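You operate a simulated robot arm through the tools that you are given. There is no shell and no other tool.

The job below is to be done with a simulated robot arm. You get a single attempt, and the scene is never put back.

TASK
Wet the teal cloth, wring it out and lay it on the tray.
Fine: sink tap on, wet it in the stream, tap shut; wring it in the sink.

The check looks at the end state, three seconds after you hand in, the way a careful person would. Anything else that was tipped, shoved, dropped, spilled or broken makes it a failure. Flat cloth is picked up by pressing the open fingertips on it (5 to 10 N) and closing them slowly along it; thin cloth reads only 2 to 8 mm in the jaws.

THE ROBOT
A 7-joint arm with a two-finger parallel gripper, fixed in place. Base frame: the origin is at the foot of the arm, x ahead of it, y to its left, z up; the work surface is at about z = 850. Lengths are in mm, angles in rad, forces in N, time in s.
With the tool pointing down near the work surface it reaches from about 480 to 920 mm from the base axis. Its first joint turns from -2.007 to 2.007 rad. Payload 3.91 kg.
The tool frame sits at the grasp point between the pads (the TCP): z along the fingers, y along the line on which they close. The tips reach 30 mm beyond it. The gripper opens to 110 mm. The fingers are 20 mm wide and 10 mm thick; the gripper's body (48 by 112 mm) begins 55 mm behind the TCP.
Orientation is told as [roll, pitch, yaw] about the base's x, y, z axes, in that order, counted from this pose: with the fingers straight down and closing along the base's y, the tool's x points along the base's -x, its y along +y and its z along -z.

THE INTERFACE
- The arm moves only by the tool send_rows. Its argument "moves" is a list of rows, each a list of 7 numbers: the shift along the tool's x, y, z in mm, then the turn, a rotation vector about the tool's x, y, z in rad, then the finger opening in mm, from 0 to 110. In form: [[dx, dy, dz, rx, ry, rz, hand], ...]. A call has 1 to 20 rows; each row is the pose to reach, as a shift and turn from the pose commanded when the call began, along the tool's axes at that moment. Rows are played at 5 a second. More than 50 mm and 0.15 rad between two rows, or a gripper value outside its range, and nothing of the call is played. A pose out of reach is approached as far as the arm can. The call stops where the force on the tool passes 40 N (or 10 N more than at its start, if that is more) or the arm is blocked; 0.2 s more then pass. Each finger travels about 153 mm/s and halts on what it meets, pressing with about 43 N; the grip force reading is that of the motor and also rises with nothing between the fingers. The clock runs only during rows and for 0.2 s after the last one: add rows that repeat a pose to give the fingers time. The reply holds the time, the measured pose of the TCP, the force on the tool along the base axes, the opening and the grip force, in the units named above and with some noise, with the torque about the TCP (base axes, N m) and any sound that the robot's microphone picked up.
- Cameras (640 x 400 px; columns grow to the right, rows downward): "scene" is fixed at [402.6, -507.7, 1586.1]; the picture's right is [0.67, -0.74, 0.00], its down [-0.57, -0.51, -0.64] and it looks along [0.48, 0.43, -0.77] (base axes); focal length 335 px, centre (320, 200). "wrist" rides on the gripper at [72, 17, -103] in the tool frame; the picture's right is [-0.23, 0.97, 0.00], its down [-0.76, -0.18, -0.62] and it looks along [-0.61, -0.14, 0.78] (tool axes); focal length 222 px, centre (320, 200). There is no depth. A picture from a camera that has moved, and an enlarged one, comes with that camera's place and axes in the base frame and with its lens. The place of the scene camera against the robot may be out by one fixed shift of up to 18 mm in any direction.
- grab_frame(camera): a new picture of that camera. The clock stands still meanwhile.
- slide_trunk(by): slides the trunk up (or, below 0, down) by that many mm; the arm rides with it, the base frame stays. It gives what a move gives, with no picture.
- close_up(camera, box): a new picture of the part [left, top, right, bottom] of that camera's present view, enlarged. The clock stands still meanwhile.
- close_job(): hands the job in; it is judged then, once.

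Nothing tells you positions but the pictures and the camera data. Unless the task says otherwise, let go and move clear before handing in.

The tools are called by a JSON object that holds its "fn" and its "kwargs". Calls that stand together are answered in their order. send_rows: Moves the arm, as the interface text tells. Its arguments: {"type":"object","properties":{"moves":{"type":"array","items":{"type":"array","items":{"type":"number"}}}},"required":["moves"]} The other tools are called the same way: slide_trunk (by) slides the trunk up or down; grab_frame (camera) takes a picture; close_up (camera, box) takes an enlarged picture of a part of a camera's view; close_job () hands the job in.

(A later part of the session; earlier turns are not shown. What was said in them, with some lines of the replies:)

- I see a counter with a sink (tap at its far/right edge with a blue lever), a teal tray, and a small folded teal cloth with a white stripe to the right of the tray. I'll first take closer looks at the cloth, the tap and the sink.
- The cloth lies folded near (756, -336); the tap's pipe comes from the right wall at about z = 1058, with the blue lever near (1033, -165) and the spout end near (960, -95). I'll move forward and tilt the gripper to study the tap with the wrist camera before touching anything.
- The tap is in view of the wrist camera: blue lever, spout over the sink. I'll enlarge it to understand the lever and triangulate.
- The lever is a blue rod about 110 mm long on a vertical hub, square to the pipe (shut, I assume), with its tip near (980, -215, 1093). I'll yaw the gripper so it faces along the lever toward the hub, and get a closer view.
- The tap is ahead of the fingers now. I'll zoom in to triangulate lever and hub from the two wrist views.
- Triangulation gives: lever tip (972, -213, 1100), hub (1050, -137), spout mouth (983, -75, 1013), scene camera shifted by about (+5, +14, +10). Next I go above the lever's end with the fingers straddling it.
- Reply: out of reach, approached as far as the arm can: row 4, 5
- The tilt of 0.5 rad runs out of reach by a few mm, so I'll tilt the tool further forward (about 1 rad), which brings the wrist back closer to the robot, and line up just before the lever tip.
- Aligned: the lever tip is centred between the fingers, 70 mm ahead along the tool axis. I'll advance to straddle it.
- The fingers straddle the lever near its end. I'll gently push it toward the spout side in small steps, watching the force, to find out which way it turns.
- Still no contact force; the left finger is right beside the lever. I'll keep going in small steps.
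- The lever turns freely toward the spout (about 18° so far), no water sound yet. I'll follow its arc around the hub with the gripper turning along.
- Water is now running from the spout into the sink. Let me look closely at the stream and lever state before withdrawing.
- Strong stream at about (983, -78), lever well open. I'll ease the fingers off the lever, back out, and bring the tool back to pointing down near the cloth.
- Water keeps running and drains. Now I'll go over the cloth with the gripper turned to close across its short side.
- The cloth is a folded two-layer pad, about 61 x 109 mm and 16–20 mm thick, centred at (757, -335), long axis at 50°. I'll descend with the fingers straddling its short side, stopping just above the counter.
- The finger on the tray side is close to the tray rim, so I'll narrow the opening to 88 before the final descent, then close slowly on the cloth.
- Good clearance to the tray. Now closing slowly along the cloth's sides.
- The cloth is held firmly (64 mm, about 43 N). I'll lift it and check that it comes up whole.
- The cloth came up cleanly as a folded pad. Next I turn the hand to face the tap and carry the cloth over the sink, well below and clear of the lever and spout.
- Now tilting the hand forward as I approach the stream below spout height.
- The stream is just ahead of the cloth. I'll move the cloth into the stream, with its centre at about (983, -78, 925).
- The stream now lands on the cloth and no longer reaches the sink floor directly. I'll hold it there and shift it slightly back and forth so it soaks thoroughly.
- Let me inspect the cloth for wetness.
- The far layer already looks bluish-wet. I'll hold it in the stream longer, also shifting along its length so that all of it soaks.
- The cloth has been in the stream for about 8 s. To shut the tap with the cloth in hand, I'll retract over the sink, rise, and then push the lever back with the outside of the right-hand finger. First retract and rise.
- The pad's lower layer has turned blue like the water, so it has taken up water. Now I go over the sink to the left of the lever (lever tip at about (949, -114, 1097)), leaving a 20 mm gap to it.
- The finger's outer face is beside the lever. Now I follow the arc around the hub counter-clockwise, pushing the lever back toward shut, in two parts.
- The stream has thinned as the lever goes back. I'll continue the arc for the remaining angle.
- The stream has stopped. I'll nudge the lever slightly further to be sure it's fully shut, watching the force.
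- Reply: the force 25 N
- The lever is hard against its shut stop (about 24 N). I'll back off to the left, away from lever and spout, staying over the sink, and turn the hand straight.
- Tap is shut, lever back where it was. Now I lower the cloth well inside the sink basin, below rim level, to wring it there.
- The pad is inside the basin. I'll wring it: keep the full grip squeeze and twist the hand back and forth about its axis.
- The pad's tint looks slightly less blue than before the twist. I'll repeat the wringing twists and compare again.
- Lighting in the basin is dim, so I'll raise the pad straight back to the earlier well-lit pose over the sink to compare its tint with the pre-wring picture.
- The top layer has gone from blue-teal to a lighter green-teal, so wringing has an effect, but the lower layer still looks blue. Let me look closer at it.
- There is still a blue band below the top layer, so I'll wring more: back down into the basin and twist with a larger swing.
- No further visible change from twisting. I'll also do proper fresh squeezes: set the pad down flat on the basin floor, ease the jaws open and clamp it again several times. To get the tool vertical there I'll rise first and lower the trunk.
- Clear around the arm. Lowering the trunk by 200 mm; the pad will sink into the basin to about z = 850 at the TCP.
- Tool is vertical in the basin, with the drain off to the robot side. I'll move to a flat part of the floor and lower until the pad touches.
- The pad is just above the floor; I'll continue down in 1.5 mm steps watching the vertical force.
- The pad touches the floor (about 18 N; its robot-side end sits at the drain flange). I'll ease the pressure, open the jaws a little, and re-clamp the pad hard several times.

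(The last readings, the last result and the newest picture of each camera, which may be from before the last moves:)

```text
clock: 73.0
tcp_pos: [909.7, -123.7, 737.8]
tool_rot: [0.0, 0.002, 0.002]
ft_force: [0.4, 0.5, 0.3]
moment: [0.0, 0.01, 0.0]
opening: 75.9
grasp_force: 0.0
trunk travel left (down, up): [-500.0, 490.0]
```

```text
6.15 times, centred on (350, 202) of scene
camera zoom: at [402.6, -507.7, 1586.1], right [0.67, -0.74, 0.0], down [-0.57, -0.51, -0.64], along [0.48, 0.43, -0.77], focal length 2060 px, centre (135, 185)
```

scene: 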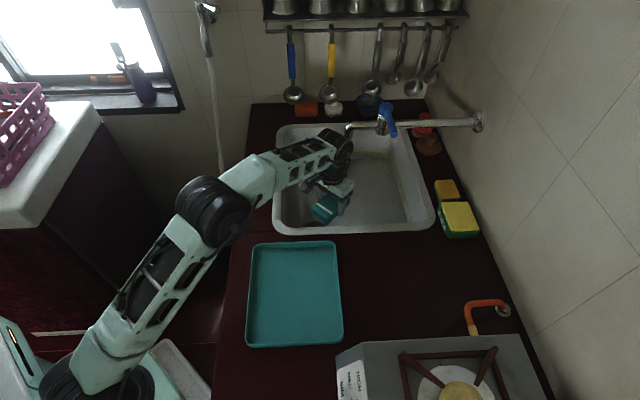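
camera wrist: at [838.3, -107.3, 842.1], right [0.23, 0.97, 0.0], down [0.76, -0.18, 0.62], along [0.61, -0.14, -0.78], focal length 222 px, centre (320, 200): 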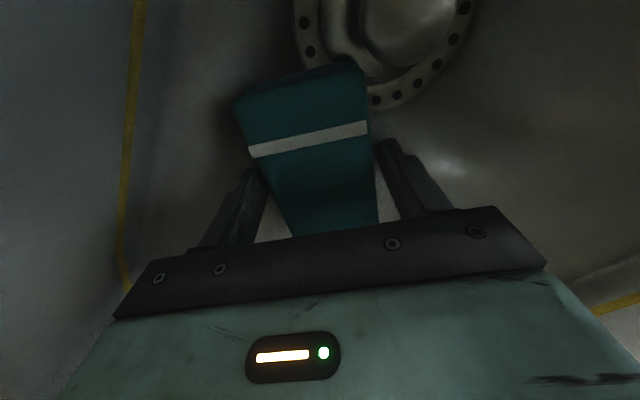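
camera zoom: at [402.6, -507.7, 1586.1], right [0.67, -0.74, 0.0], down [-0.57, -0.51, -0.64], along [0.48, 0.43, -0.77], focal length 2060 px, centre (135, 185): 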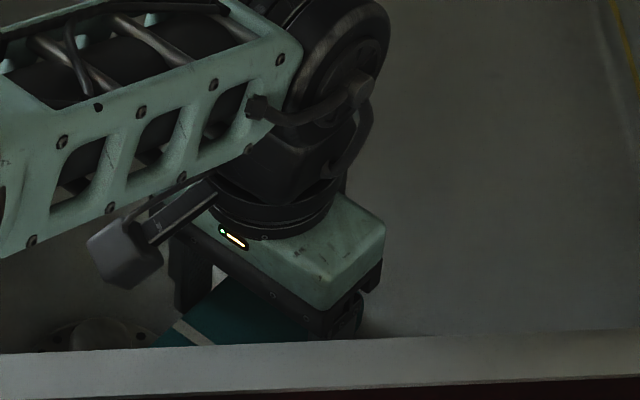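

The pad stayed in place between the fingers. Now clamp, release, clamp, release, clamp.

{"fn": "send_rows", "kwargs": {"moves": [[0, 0, 0, 0, 0, 0, 40], [0, 0, 0, 0, 0, 0, 20], [0, 0, 0, 0, 0, 0, 0], [0, 0, 0, 0, 0, 0, 0], [0, 0, 0, 0, 0, 0, 0], [0, 0, 0, 0, 0, 0, 74], [0, 0, 0, 0, 0, 0, 74], [0, 0, 0, 0, 0, 0, 30], [0, 0, 0, 0, 0, 0, 0], [0, 0, 0, 0, 0, 0, 0], [0, 0, 0, 0, 0, 0, 0], [0, 0, 0, 0, 0, 0, 74], [0, 0, 0, 0, 0, 0, 74], [0, 0, 0, 0, 0, 0, 30], [0, 0, 0, 0, 0, 0, 0], [0, 0, 0, 0, 0, 0, 0], [0, 0, 0, 0, 0, 0, 0], [0, 0, 0, 0, 0, 0, 0]]}}

{"fn": "grab_frame", "kwargs": {"camera": "wrist"}}

```text
clock: 76.8
tcp_pos: [910.0, -123.7, 737.6]
tool_rot: [-0.001, 0.002, 0.002]
ft_force: [-0.3, 0.0, 0.8]
moment: [-0.02, 0.0, -0.01]
opening: 64.2
grasp_force: 42.9
trunk travel left (down, up): [-500.0, 490.0]
```

```text
taken
camera wrist: at [838.3, -107.3, 842.2], right [0.23, 0.97, 0.0], down [0.76, -0.18, 0.62], along [0.61, -0.14, -0.78], focal length 222 px, centre (320, 200)
```

wrist: 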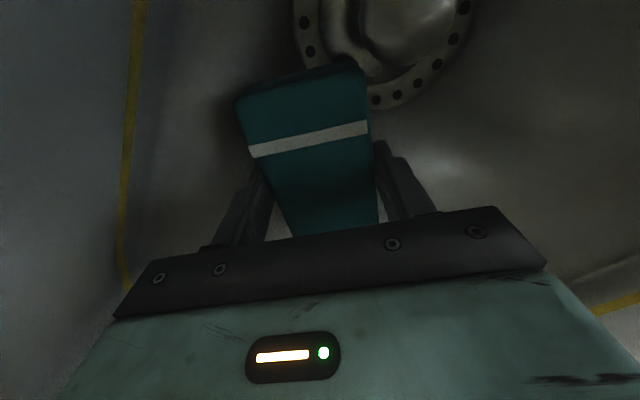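

Clamped again at full force. I'll lift the pad a little and add another twist in the basin, then inspect.

{"fn": "send_rows", "kwargs": {"moves": [[0, 0, -20, 0, 0, 0, 0], [0, 0, -45, 0, 0, 0, 0], [0, 0, -45, 0, 0, 0.14, 0], [0, 0, -45, 0, 0, 0.28, 0], [0, 0, -45, 0, 0, 0.42, 0], [0, 0, -45, 0, 0, 0.56, 0], [0, 0, -45, 0, 0, 0.7, 0], [0, 0, -45, 0, 0, 0.56, 0], [0, 0, -45, 0, 0, 0.42, 0], [0, 0, -45, 0, 0, 0.28, 0], [0, 0, -45, 0, 0, 0.14, 0], [0, 0, -45, 0, 0, 0, 0], [0, 0, -45, 0, 0, -0.14, 0], [0, 0, -45, 0, 0, -0.28, 0], [0, 0, -45, 0, 0, -0.42, 0], [0, 0, -45, 0, 0, -0.56, 0], [0, 0, -45, 0, 0, -0.42, 0], [0, 0, -45, 0, 0, -0.28, 0], [0, 0, -45, 0, 0, -0.14, 0], [0, 0, -45, 0, 0, 0, 0]]}}

{"fn": "slide_trunk", "kwargs": {"by": 200}}

{"fn": "grab_frame", "kwargs": {"camera": "scene"}}

{"fn": "close_up", "kwargs": {"camera": "wrist", "box": [210, 40, 400, 240]}}

```text
clock: 81.0
tcp_pos: [910.4, -124.4, 782.0]
tool_rot: [0.002, -0.001, 0.0]
ft_force: [-0.8, -0.7, -1.8]
moment: [-0.03, 0.0, 0.0]
opening: 64.2
grasp_force: 42.8
trunk travel left (down, up): [-500.0, 490.0]
```

```text
clock: 83.1
tcp_pos: [910.1, -124.3, 982.5]
tool_rot: [-0.001, 0.003, 0.002]
ft_force: [-0.2, -0.3, -0.8]
moment: [-0.01, -0.02, 0.04]
opening: 64.3
grasp_force: 43.1
trunk travel left (down, up): [-700.0, 290.0]
```

```text
taken
```

scene: 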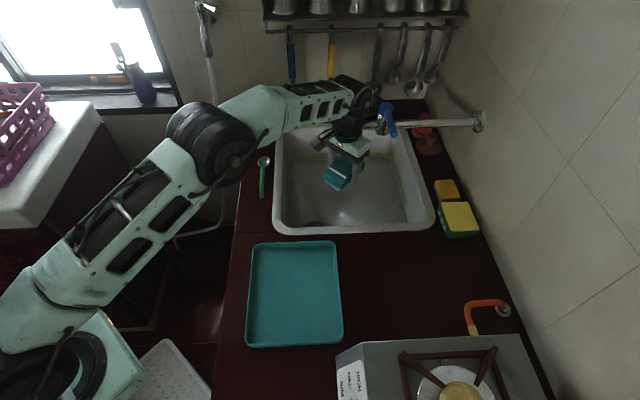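

```text
2.00 times, centred on (305, 140) of wrist
camera zoom: at [838.3, -107.8, 1087.5], right [0.23, 0.97, 0.0], down [0.76, -0.18, 0.62], along [0.61, -0.14, -0.78], focal length 444 px, centre (350, 320)
```

zoom: 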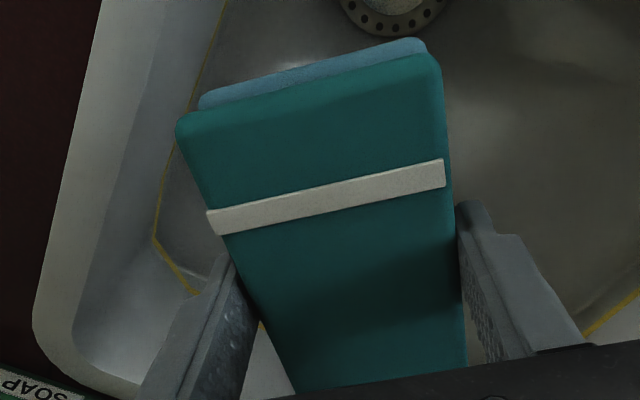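

The top looks properly teal again. I'll bring it to the same pose as before for a like-for-like comparison (backing away from the spout before rising).

{"fn": "send_rows", "kwargs": {"moves": [[20, 6, 0, 0, 0, 0, 0], [40, 12, 0, 0, 0, 0, 0], [40, 12, -35, 0, -0.1, 0, 0], [36, 12, -72, 0, -0.2, 0, 0], [30, 12, -110, 0, -0.32, 0, 0], [23, 12, -147, 0, -0.449, 0, 0], [23, 12, -147, 0, -0.449, 0, 0]]}}

{"fn": "close_up", "kwargs": {"camera": "scene", "box": [270, 80, 430, 220]}}

{"fn": "close_up", "kwargs": {"camera": "wrist", "box": [210, 40, 400, 240]}}

{"fn": "close_up", "kwargs": {"camera": "scene", "box": [318, 100, 363, 135]}}

```text
clock: 84.7
tcp_pos: [886.5, -113.5, 1130.1]
tool_rot: [0.0, -0.45, 0.002]
ft_force: [-0.2, -0.3, -0.8]
moment: [0.01, 0.02, -0.01]
opening: 64.1
grasp_force: 43.4
trunk travel left (down, up): [-700.0, 290.0]
```

```text
2.86 times, centred on (350, 150) of scene
camera zoom: at [402.6, -507.7, 1586.1], right [0.67, -0.74, 0.0], down [-0.57, -0.51, -0.64], along [0.48, 0.43, -0.77], focal length 956 px, centre (234, 343)
```

zoom: 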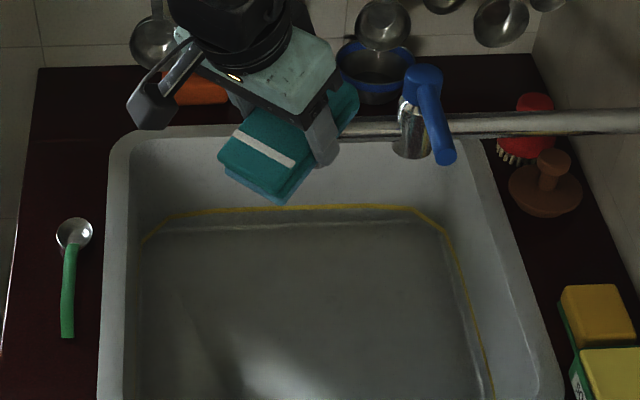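

```text
2.00 times, centred on (305, 140) of wrist
camera zoom: at [777.5, -96.4, 1193.4], right [0.2, 0.97, 0.1], down [0.42, -0.18, 0.89], along [0.89, -0.14, -0.44], focal length 444 px, centre (350, 320)
```

zoom: 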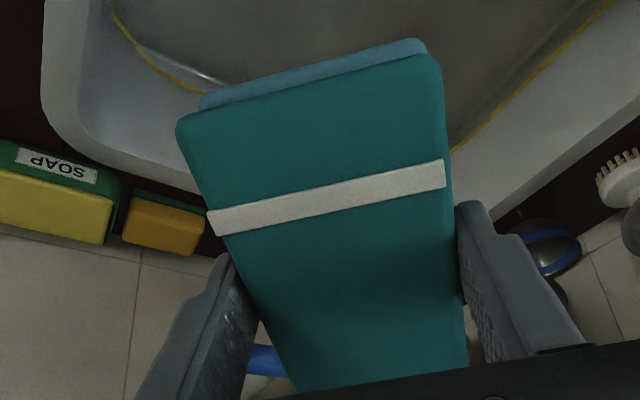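

```text
11.43 times, centred on (340, 118) of scene
camera zoom: at [402.6, -507.7, 1586.1], right [0.67, -0.74, 0.0], down [-0.57, -0.51, -0.64], along [0.48, 0.43, -0.77], focal length 3826 px, centre (86, 1143)
```

zoom: 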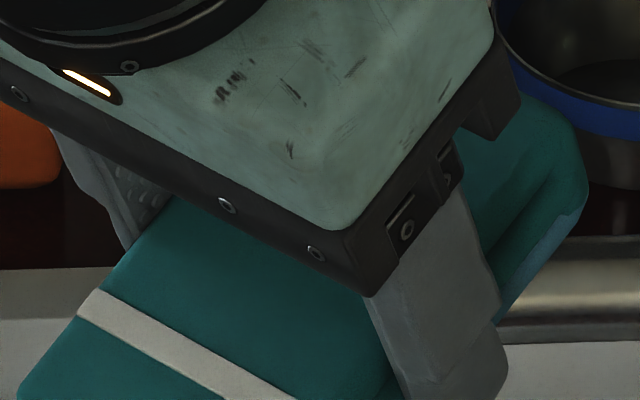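

In the same pose the top layer is clearly drier-looking than before wringing and has stayed so; the pad is wrung. Now I carry it over to above the tray with the tool pointing down.

{"fn": "send_rows", "kwargs": {"moves": [[29.8, -13.8, -10.2, 0, 0.056, 0, 20], [59.6, -27.5, -20.4, 0, 0.1125, 0, 20], [89.3, -41.3, -30.6, 0, 0.169, 0, 20], [119.1, -55, -40.9, 0, 0.225, 0, 20], [148.9, -68.8, -51.1, 0, 0.281, 0, 20], [178.7, -82.5, -61.3, 0, 0.3375, 0, 20], [208.4, -96.3, -71.5, 0, 0.394, 0, 20], [238.2, -110, -81.7, 0, 0.45, 0, 20], [238.2, -110, -81.7, 0, 0.45, 0, 20]]}}

{"fn": "send_rows", "kwargs": {"moves": [[0, 0, 0, 0, 0, -0.126, 20], [0, 0, 0, 0, 0, -0.252, 20], [0, 0, 0, 0, 0, -0.378, 20], [0, 0, 0, 0, 0, -0.504, 20], [0, 0, 0, 0, 0, -0.63, 20], [0, 0, 0, 0, 0, -0.756, 20], [0, 0, 0, 0, 0, -0.756, 20]]}}

{"fn": "grab_frame", "kwargs": {"camera": "wrist"}}

{"fn": "grab_frame", "kwargs": {"camera": "scene"}}

```text
clock: 86.7
tcp_pos: [635.2, -223.6, 1100.2]
tool_rot: [0.003, 0.002, 0.001]
ft_force: [0.9, 0.0, -1.5]
moment: [-0.01, 0.01, 0.01]
opening: 64.2
grasp_force: 43.3
trunk travel left (down, up): [-700.0, 290.0]
```

```text
clock: 88.3
tcp_pos: [637.8, -222.7, 1099.8]
tool_rot: [0.001, 0.001, 0.76]
ft_force: [0.2, -0.2, -1.3]
moment: [0.01, 0.01, -0.01]
opening: 64.1
grasp_force: 43.2
trunk travel left (down, up): [-700.0, 290.0]
```

```text
taken
camera wrist: at [573.9, -260.7, 1205.0], right [-0.51, 0.86, 0.0], down [0.68, 0.4, 0.62], along [0.54, 0.32, -0.78], focal length 222 px, centre (320, 200)
```

wrist: 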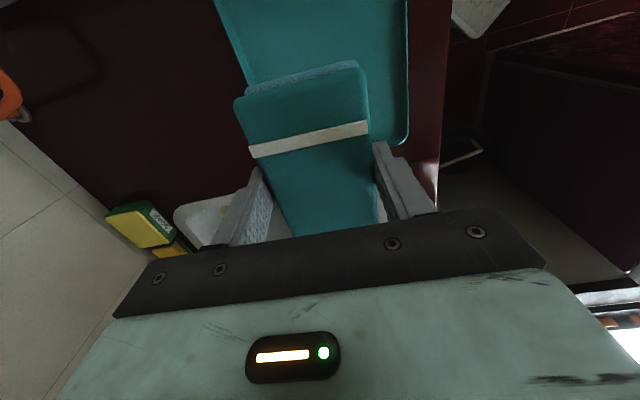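

```text
taken
```

scene: 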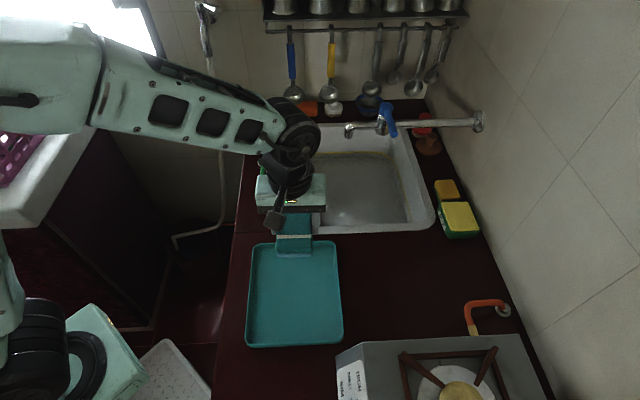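

{"fn": "close_up", "kwargs": {"camera": "wrist", "box": [210, 0, 420, 240]}}

{"fn": "close_up", "kwargs": {"camera": "scene", "box": [245, 170, 350, 260]}}

```text
1.67 times, centred on (315, 120) of wrist
camera zoom: at [573.9, -260.7, 1205.0], right [-0.51, 0.86, 0.0], down [0.68, 0.4, 0.62], along [0.54, 0.32, -0.78], focal length 370 px, centre (328, 333)
```

zoom: 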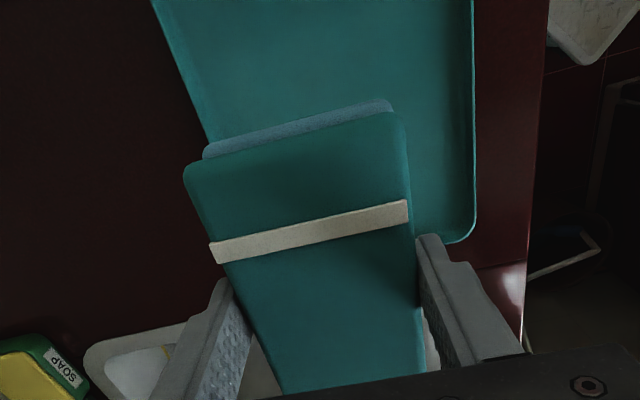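

```text
4.44 times, centred on (298, 215) of scene
camera zoom: at [402.6, -507.7, 1586.1], right [0.67, -0.74, 0.0], down [-0.57, -0.51, -0.64], along [0.48, 0.43, -0.77], focal length 1488 px, centre (420, 133)
```

zoom: 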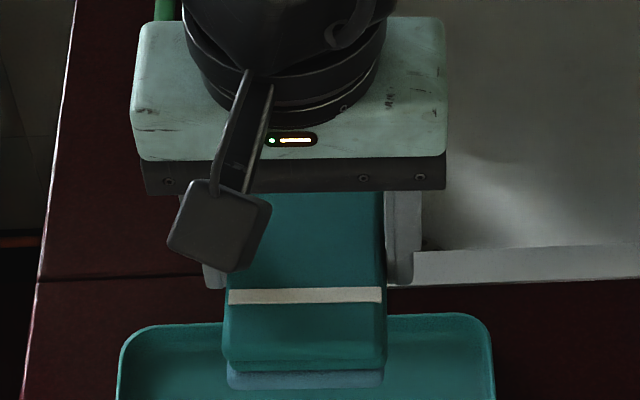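

Before lowering, I'll check the tray and counter under the pad for any drips.

{"fn": "close_up", "kwargs": {"camera": "scene", "box": [235, 225, 355, 355]}}

{"fn": "close_up", "kwargs": {"camera": "scene", "box": [270, 205, 440, 260]}}

{"fn": "close_up", "kwargs": {"camera": "wrist", "box": [200, 0, 420, 110]}}

```text
3.08 times, centred on (295, 290) of scene
camera zoom: at [402.6, -507.7, 1586.1], right [0.67, -0.74, 0.0], down [-0.57, -0.51, -0.64], along [0.48, 0.43, -0.77], focal length 1030 px, centre (397, -77)
```

zoom: 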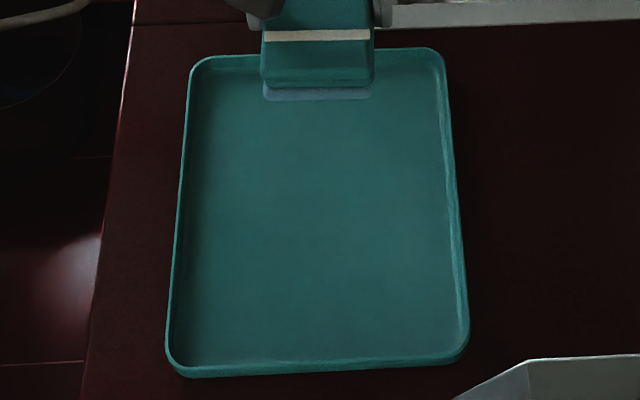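

```text
3.76 times, centred on (355, 232) of scene
camera zoom: at [402.6, -507.7, 1586.1], right [0.67, -0.74, 0.0], down [-0.57, -0.51, -0.64], along [0.48, 0.43, -0.77], focal length 1260 px, centre (188, 78)
```

zoom: 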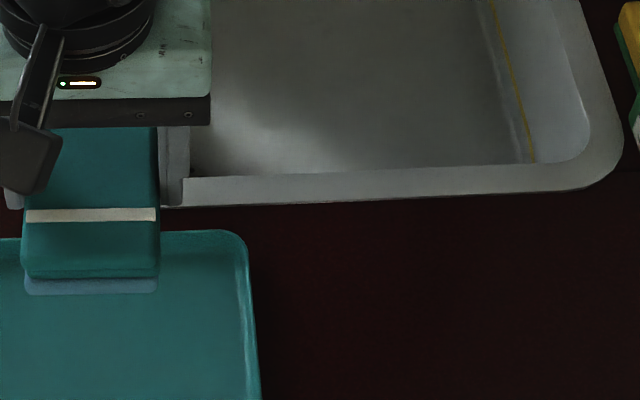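

```text
2.91 times, centred on (310, 55) of wrist
camera zoom: at [573.9, -260.7, 1205.0], right [-0.51, 0.86, 0.0], down [0.68, 0.4, 0.62], along [0.54, 0.32, -0.78], focal length 646 px, centre (349, 622)
```

zoom: 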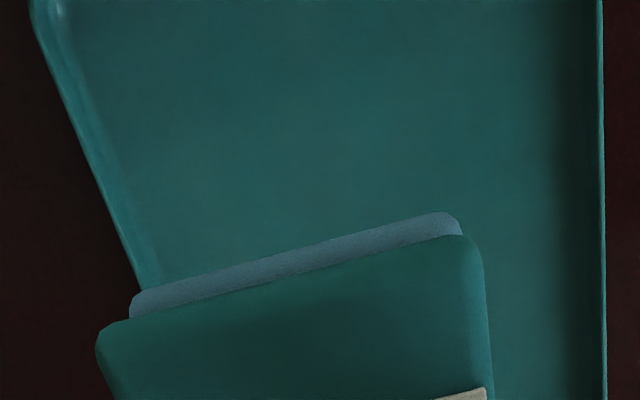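

No drips anywhere. The tray centre is at about (622, -222); I'll shift over it and descend, stopping short of the tray floor.

{"fn": "send_rows", "kwargs": {"moves": [[6, 5.5, 40, 0, 0, -0.008, 20], [11.6, 11, 80, 0, 0, -0.015, 20], [11.6, 11, 120, 0, 0, -0.015, 20], [11.6, 11, 155, 0, 0, -0.015, 20], [11.6, 11, 180, 0, 0, -0.015, 20], [11.6, 11, 198, 0, 0, -0.015, 20], [11.6, 11, 198, 0, 0, -0.015, 20]]}}

{"fn": "close_up", "kwargs": {"camera": "scene", "box": [230, 190, 360, 355]}}

{"fn": "grab_frame", "kwargs": {"camera": "wrist"}}

```text
clock: 89.9
tcp_pos: [619.7, -223.8, 901.9]
tool_rot: [0.003, 0.0, 0.772]
ft_force: [-0.3, 0.0, -1.4]
moment: [-0.02, 0.01, 0.01]
opening: 64.4
grasp_force: 42.8
trunk travel left (down, up): [-700.0, 290.0]
```

```text
2.42 times, centred on (295, 272) of scene
camera zoom: at [402.6, -507.7, 1586.1], right [0.67, -0.74, 0.0], down [-0.57, -0.51, -0.64], along [0.48, 0.43, -0.77], focal length 812 px, centre (381, 24)
```

zoom: 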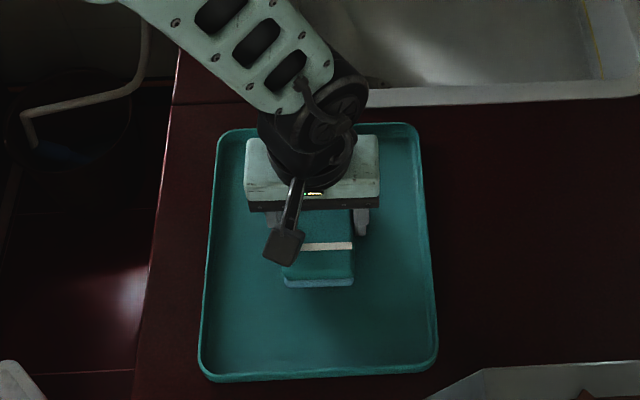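

```text
taken
camera wrist: at [557.6, -262.0, 1006.6], right [-0.52, 0.86, 0.0], down [0.67, 0.4, 0.62], along [0.53, 0.32, -0.78], focal length 222 px, centre (320, 200)
```

wrist: 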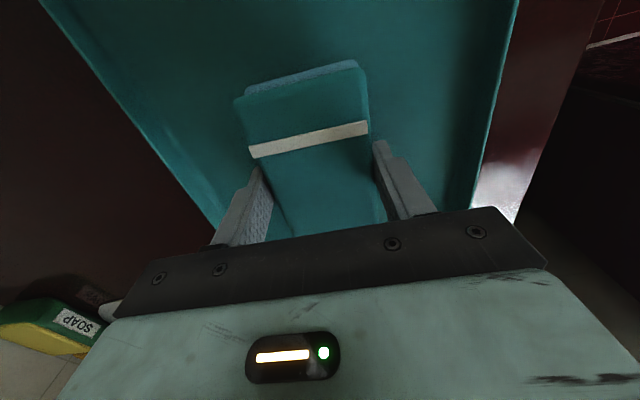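

Centred over the tray. Now the last centimetres in small steps, watching for contact.

{"fn": "send_rows", "kwargs": {"moves": [[0, 0, 3, 0, 0, 0, 20], [0, 0, 6, 0, 0, 0, 20], [0, 0, 8, 0, 0, 0, 20], [0, 0, 10, 0, 0, 0, 20]]}}

```text
clock: 90.9
tcp_pos: [619.6, -223.1, 891.0]
tool_rot: [0.0, 0.0, 0.772]
ft_force: [0.2, 0.2, -1.1]
moment: [0.0, 0.05, 0.0]
opening: 63.8
grasp_force: 43.1
trunk travel left (down, up): [-700.0, 290.0]
```

No contact yet at 891; continuing by 1 mm steps.

{"fn": "send_rows", "kwargs": {"moves": [[0, 0, 1, 0, 0, 0, 20], [0, 0, 2, 0, 0, 0, 20], [0, 0, 2, 0, 0, 0, 20]]}}

```text
clock: 91.7
tcp_pos: [620.7, -221.8, 891.6]
tool_rot: [0.0, 0.002, 0.773]
ft_force: [-2.3, -0.3, 10.1]
moment: [0.35, -0.43, 0.08]
opening: 64.3
grasp_force: 42.7
trunk travel left (down, up): [-700.0, 290.0]
```

Contact with the tray floor (about 10 N). I'll ease up a millimetre and open the fingers gently.

{"fn": "send_rows", "kwargs": {"moves": [[0, 0, -1, 0, 0, 0, 20], [0, 0, -1, 0, 0, 0, 64], [0, 0, -1, 0, 0, 0, 67], [0, 0, -1, 0, 0, 0, 72], [0, 0, -1, 0, 0, 0, 80], [0, 0, -1, 0, 0, 0, 84], [0, 0, -1, 0, 0, 0, 84]]}}

{"fn": "grab_frame", "kwargs": {"camera": "wrist"}}

{"fn": "close_up", "kwargs": {"camera": "scene", "box": [230, 190, 360, 355]}}

```text
clock: 93.3
tcp_pos: [621.0, -223.0, 892.2]
tool_rot: [0.002, 0.0, 0.772]
ft_force: [0.0, 0.1, 0.3]
moment: [-0.01, 0.01, -0.01]
opening: 84.0
grasp_force: 0.0
trunk travel left (down, up): [-700.0, 290.0]
```

```text
taken
camera wrist: at [557.9, -261.3, 995.9], right [-0.52, 0.86, 0.0], down [0.67, 0.4, 0.62], along [0.53, 0.32, -0.78], focal length 222 px, centre (320, 200)
```

wrist: 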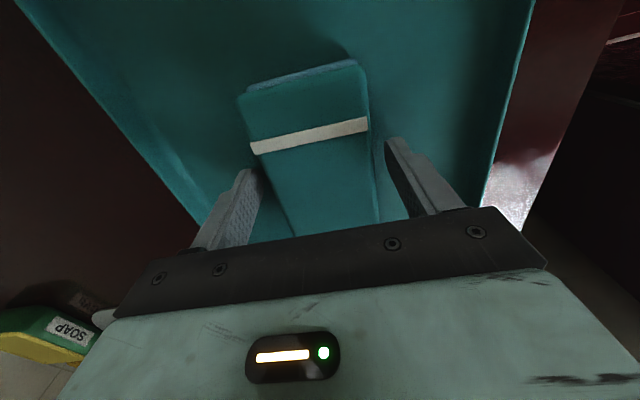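

```text
2.42 times, centred on (295, 272) of scene
camera zoom: at [402.6, -507.7, 1586.1], right [0.67, -0.74, 0.0], down [-0.57, -0.51, -0.64], along [0.48, 0.43, -0.77], focal length 812 px, centre (381, 24)
```

zoom: 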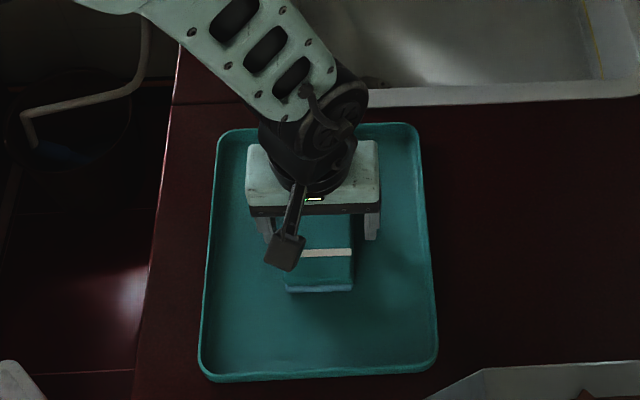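

The cloth rests on the tray, jaws clear on both sides. Lifting straight up.

{"fn": "send_rows", "kwargs": {"moves": [[0, 0, -15, 0, 0, 0, 84], [0, 0, -40, 0, 0, 0, 90], [0, 0, -80, 0, 0, 0, 100], [0, 0, -120, 0, 0, 0, 110], [0, 0, -165, 0, 0, 0, 110], [0, 0, -210, 0, 0, 0, 110], [0, 0, -210, 0, 0, 0, 110]]}}

{"fn": "grab_frame", "kwargs": {"camera": "scene"}}

{"fn": "close_up", "kwargs": {"camera": "wrist", "box": [180, 0, 460, 200]}}

{"fn": "close_up", "kwargs": {"camera": "scene", "box": [235, 230, 355, 355]}}

```text
clock: 94.9
tcp_pos: [622.2, -224.6, 1102.3]
tool_rot: [0.0, -0.001, 0.774]
ft_force: [0.3, -0.3, -0.1]
moment: [-0.02, 0.02, 0.01]
opening: 110.1
grasp_force: 0.0
trunk travel left (down, up): [-700.0, 290.0]
```

```text
taken
```

scene: 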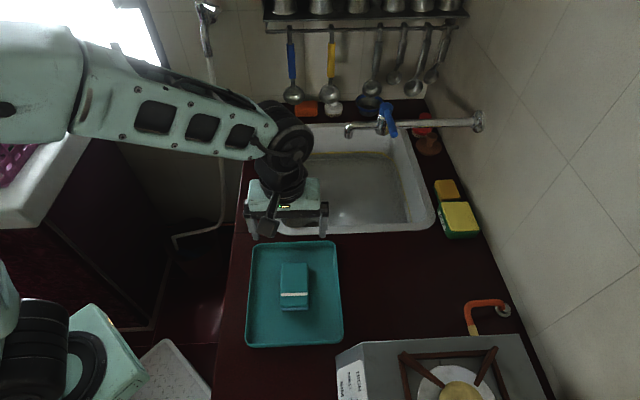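

```text
2.00 times, centred on (320, 100) of wrist
camera zoom: at [559.1, -262.2, 1207.1], right [-0.52, 0.86, 0.0], down [0.67, 0.4, 0.62], along [0.53, 0.32, -0.78], focal length 444 px, centre (320, 400)
```

zoom: 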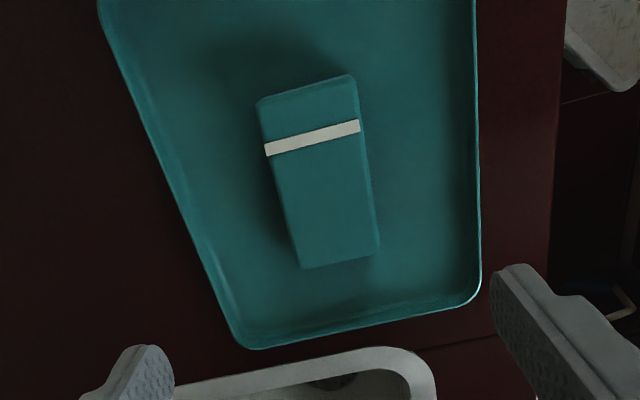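

```text
3.20 times, centred on (295, 292) of scene
camera zoom: at [402.6, -507.7, 1586.1], right [0.67, -0.74, 0.0], down [-0.57, -0.51, -0.64], along [0.48, 0.43, -0.77], focal length 1071 px, centre (400, -96)
```

zoom: 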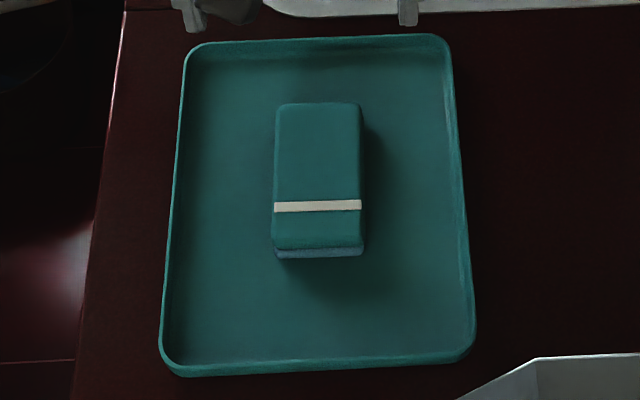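

The cloth lies centred on the tray. I'll inspect it closely, plus the tap and the rest of the counter.

{"fn": "close_up", "kwargs": {"camera": "scene", "box": [272, 255, 322, 320]}}

{"fn": "close_up", "kwargs": {"camera": "scene", "box": [320, 80, 500, 250]}}

{"fn": "close_up", "kwargs": {"camera": "wrist", "box": [280, 20, 380, 150]}}

```text
6.15 times, centred on (297, 288) of scene
camera zoom: at [402.6, -507.7, 1586.1], right [0.67, -0.74, 0.0], down [-0.57, -0.51, -0.64], along [0.48, 0.43, -0.77], focal length 2060 px, centre (462, -338)
```

zoom: 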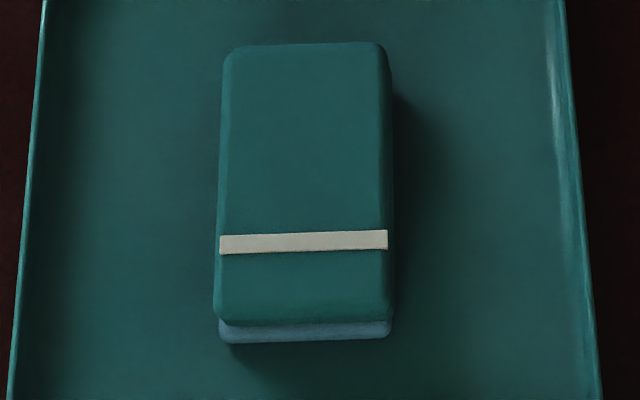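

```text
2.35 times, centred on (410, 165) of scene
camera zoom: at [402.6, -507.7, 1586.1], right [0.67, -0.74, 0.0], down [-0.57, -0.51, -0.64], along [0.48, 0.43, -0.77], focal length 788 px, centre (108, 282)
```

zoom: 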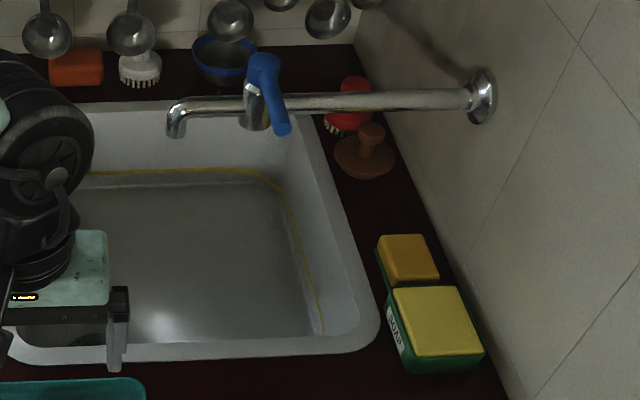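

```text
3.08 times, centred on (330, 85) of wrist
camera zoom: at [559.1, -262.2, 1207.1], right [-0.52, 0.86, 0.0], down [0.67, 0.4, 0.62], along [0.53, 0.32, -0.78], focal length 684 px, centre (289, 554)
```

zoom: 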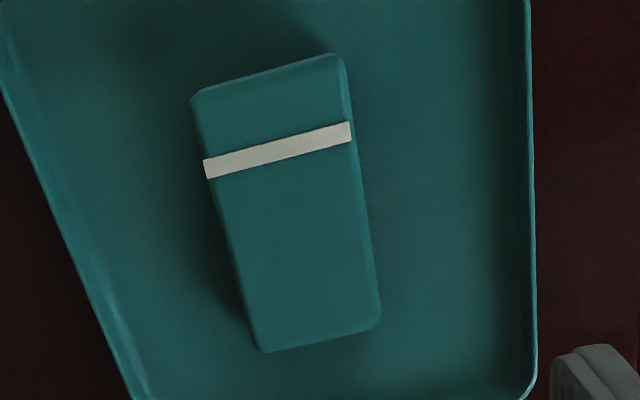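

The cloth is on the tray, the tap lever is back in its shut position with no stream, and everything else on the counter stands untouched. I'll move the arm well clear and take a final look.

{"fn": "send_rows", "kwargs": {"moves": [[2, 26, -30, 0, 0, 0, 110], [4, 53, -60, 0, 0, 0, 110], [6, 80, -90, 0, 0, 0, 110], [8.3, 106, -120, 0, 0, 0, 110], [8.3, 106, -120, 0, 0, 0, 110], [8.3, 106, -120, 0, 0, 0, 110], [8.3, 106, -120, 0, 0, 0, 110], [8.3, 106, -120, 0, 0, 0, 110], [8.3, 106, -120, 0, 0, 0, 110], [8.3, 106, -120, 0, 0, 0, 110]]}}

{"fn": "grab_frame", "kwargs": {"camera": "scene"}}

{"fn": "close_up", "kwargs": {"camera": "scene", "box": [272, 255, 322, 320]}}

{"fn": "close_up", "kwargs": {"camera": "scene", "box": [240, 95, 500, 262]}}

```text
clock: 97.1
tcp_pos: [541.0, -153.3, 1221.4]
tool_rot: [0.002, 0.002, 0.774]
ft_force: [0.9, -0.4, 0.6]
moment: [0.0, 0.0, 0.02]
opening: 110.0
grasp_force: 0.1
trunk travel left (down, up): [-700.0, 290.0]
```

```text
taken
```

scene: 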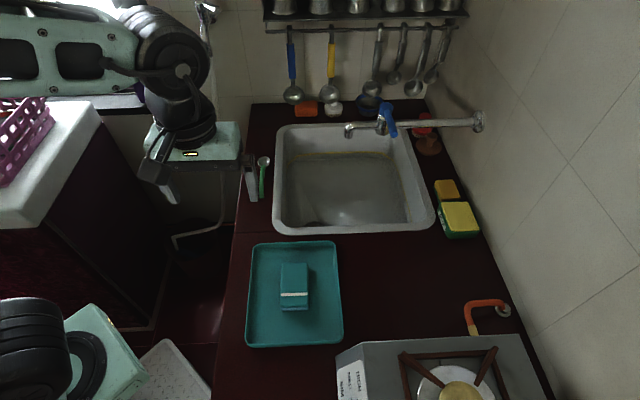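

```text
6.15 times, centred on (297, 288) of scene
camera zoom: at [402.6, -507.7, 1586.1], right [0.67, -0.74, 0.0], down [-0.57, -0.51, -0.64], along [0.48, 0.43, -0.77], focal length 2060 px, centre (462, -338)
```

zoom: 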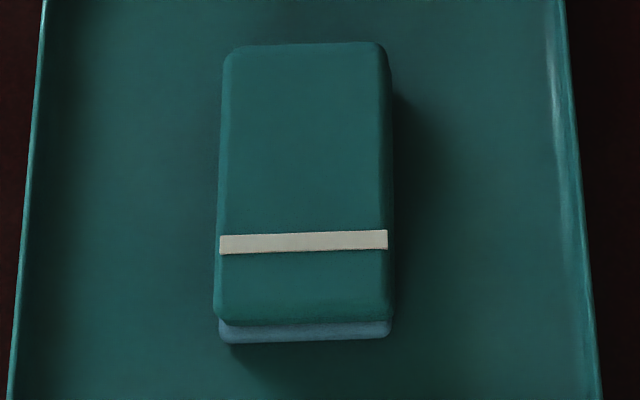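

```text
2.40 times, centred on (370, 178) of scene
camera zoom: at [402.6, -507.7, 1586.1], right [0.67, -0.74, 0.0], down [-0.57, -0.51, -0.64], along [0.48, 0.43, -0.77], focal length 802 px, centre (200, 252)
```

zoom: 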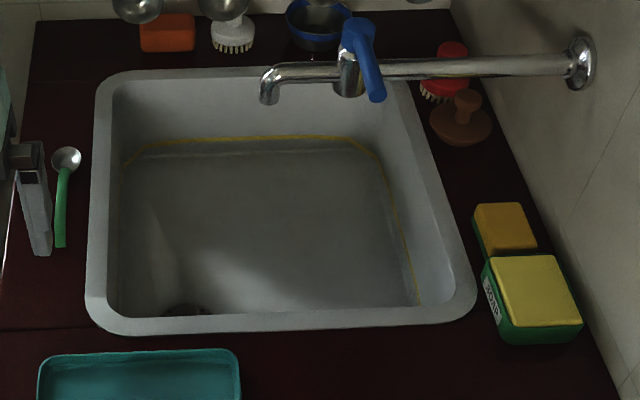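

The cloth lies folded flat in the middle of the tray. The tap is shut with no stream, the sink and counter show no drips, and nothing else has moved. The cloth looked less soaked after the first twists in the sink and did not change with more squeezing, so I take it to be wrung out. Its lower layer is still tinted blue, which I read as damp. The hand is empty and well clear, so I'm handing in.

{"fn": "close_job", "kwargs": {}}

```text
The job is handed in.
```

The job is handed in: the teal cloth is wet, wrung out and lying folded in the middle of the tray. I don't have the result of the check.

- **Tap:** I opened it, held the cloth in the stream for about 8 seconds, then pushed the lever back against its stop. The stream stopped and stayed off.
- **Wringing:** I twisted and squeezed the cloth several times in the sink. It looked less soaked after the first twists and didn't change with more. Its lower layer is still tinted blue. I took that as damp rather than dripping, but I only had the pictures to go by.
- **Surroundings:** I saw no drips on the counter or tray, and nothing else on the counter looked moved. The gripper is empty and well clear.
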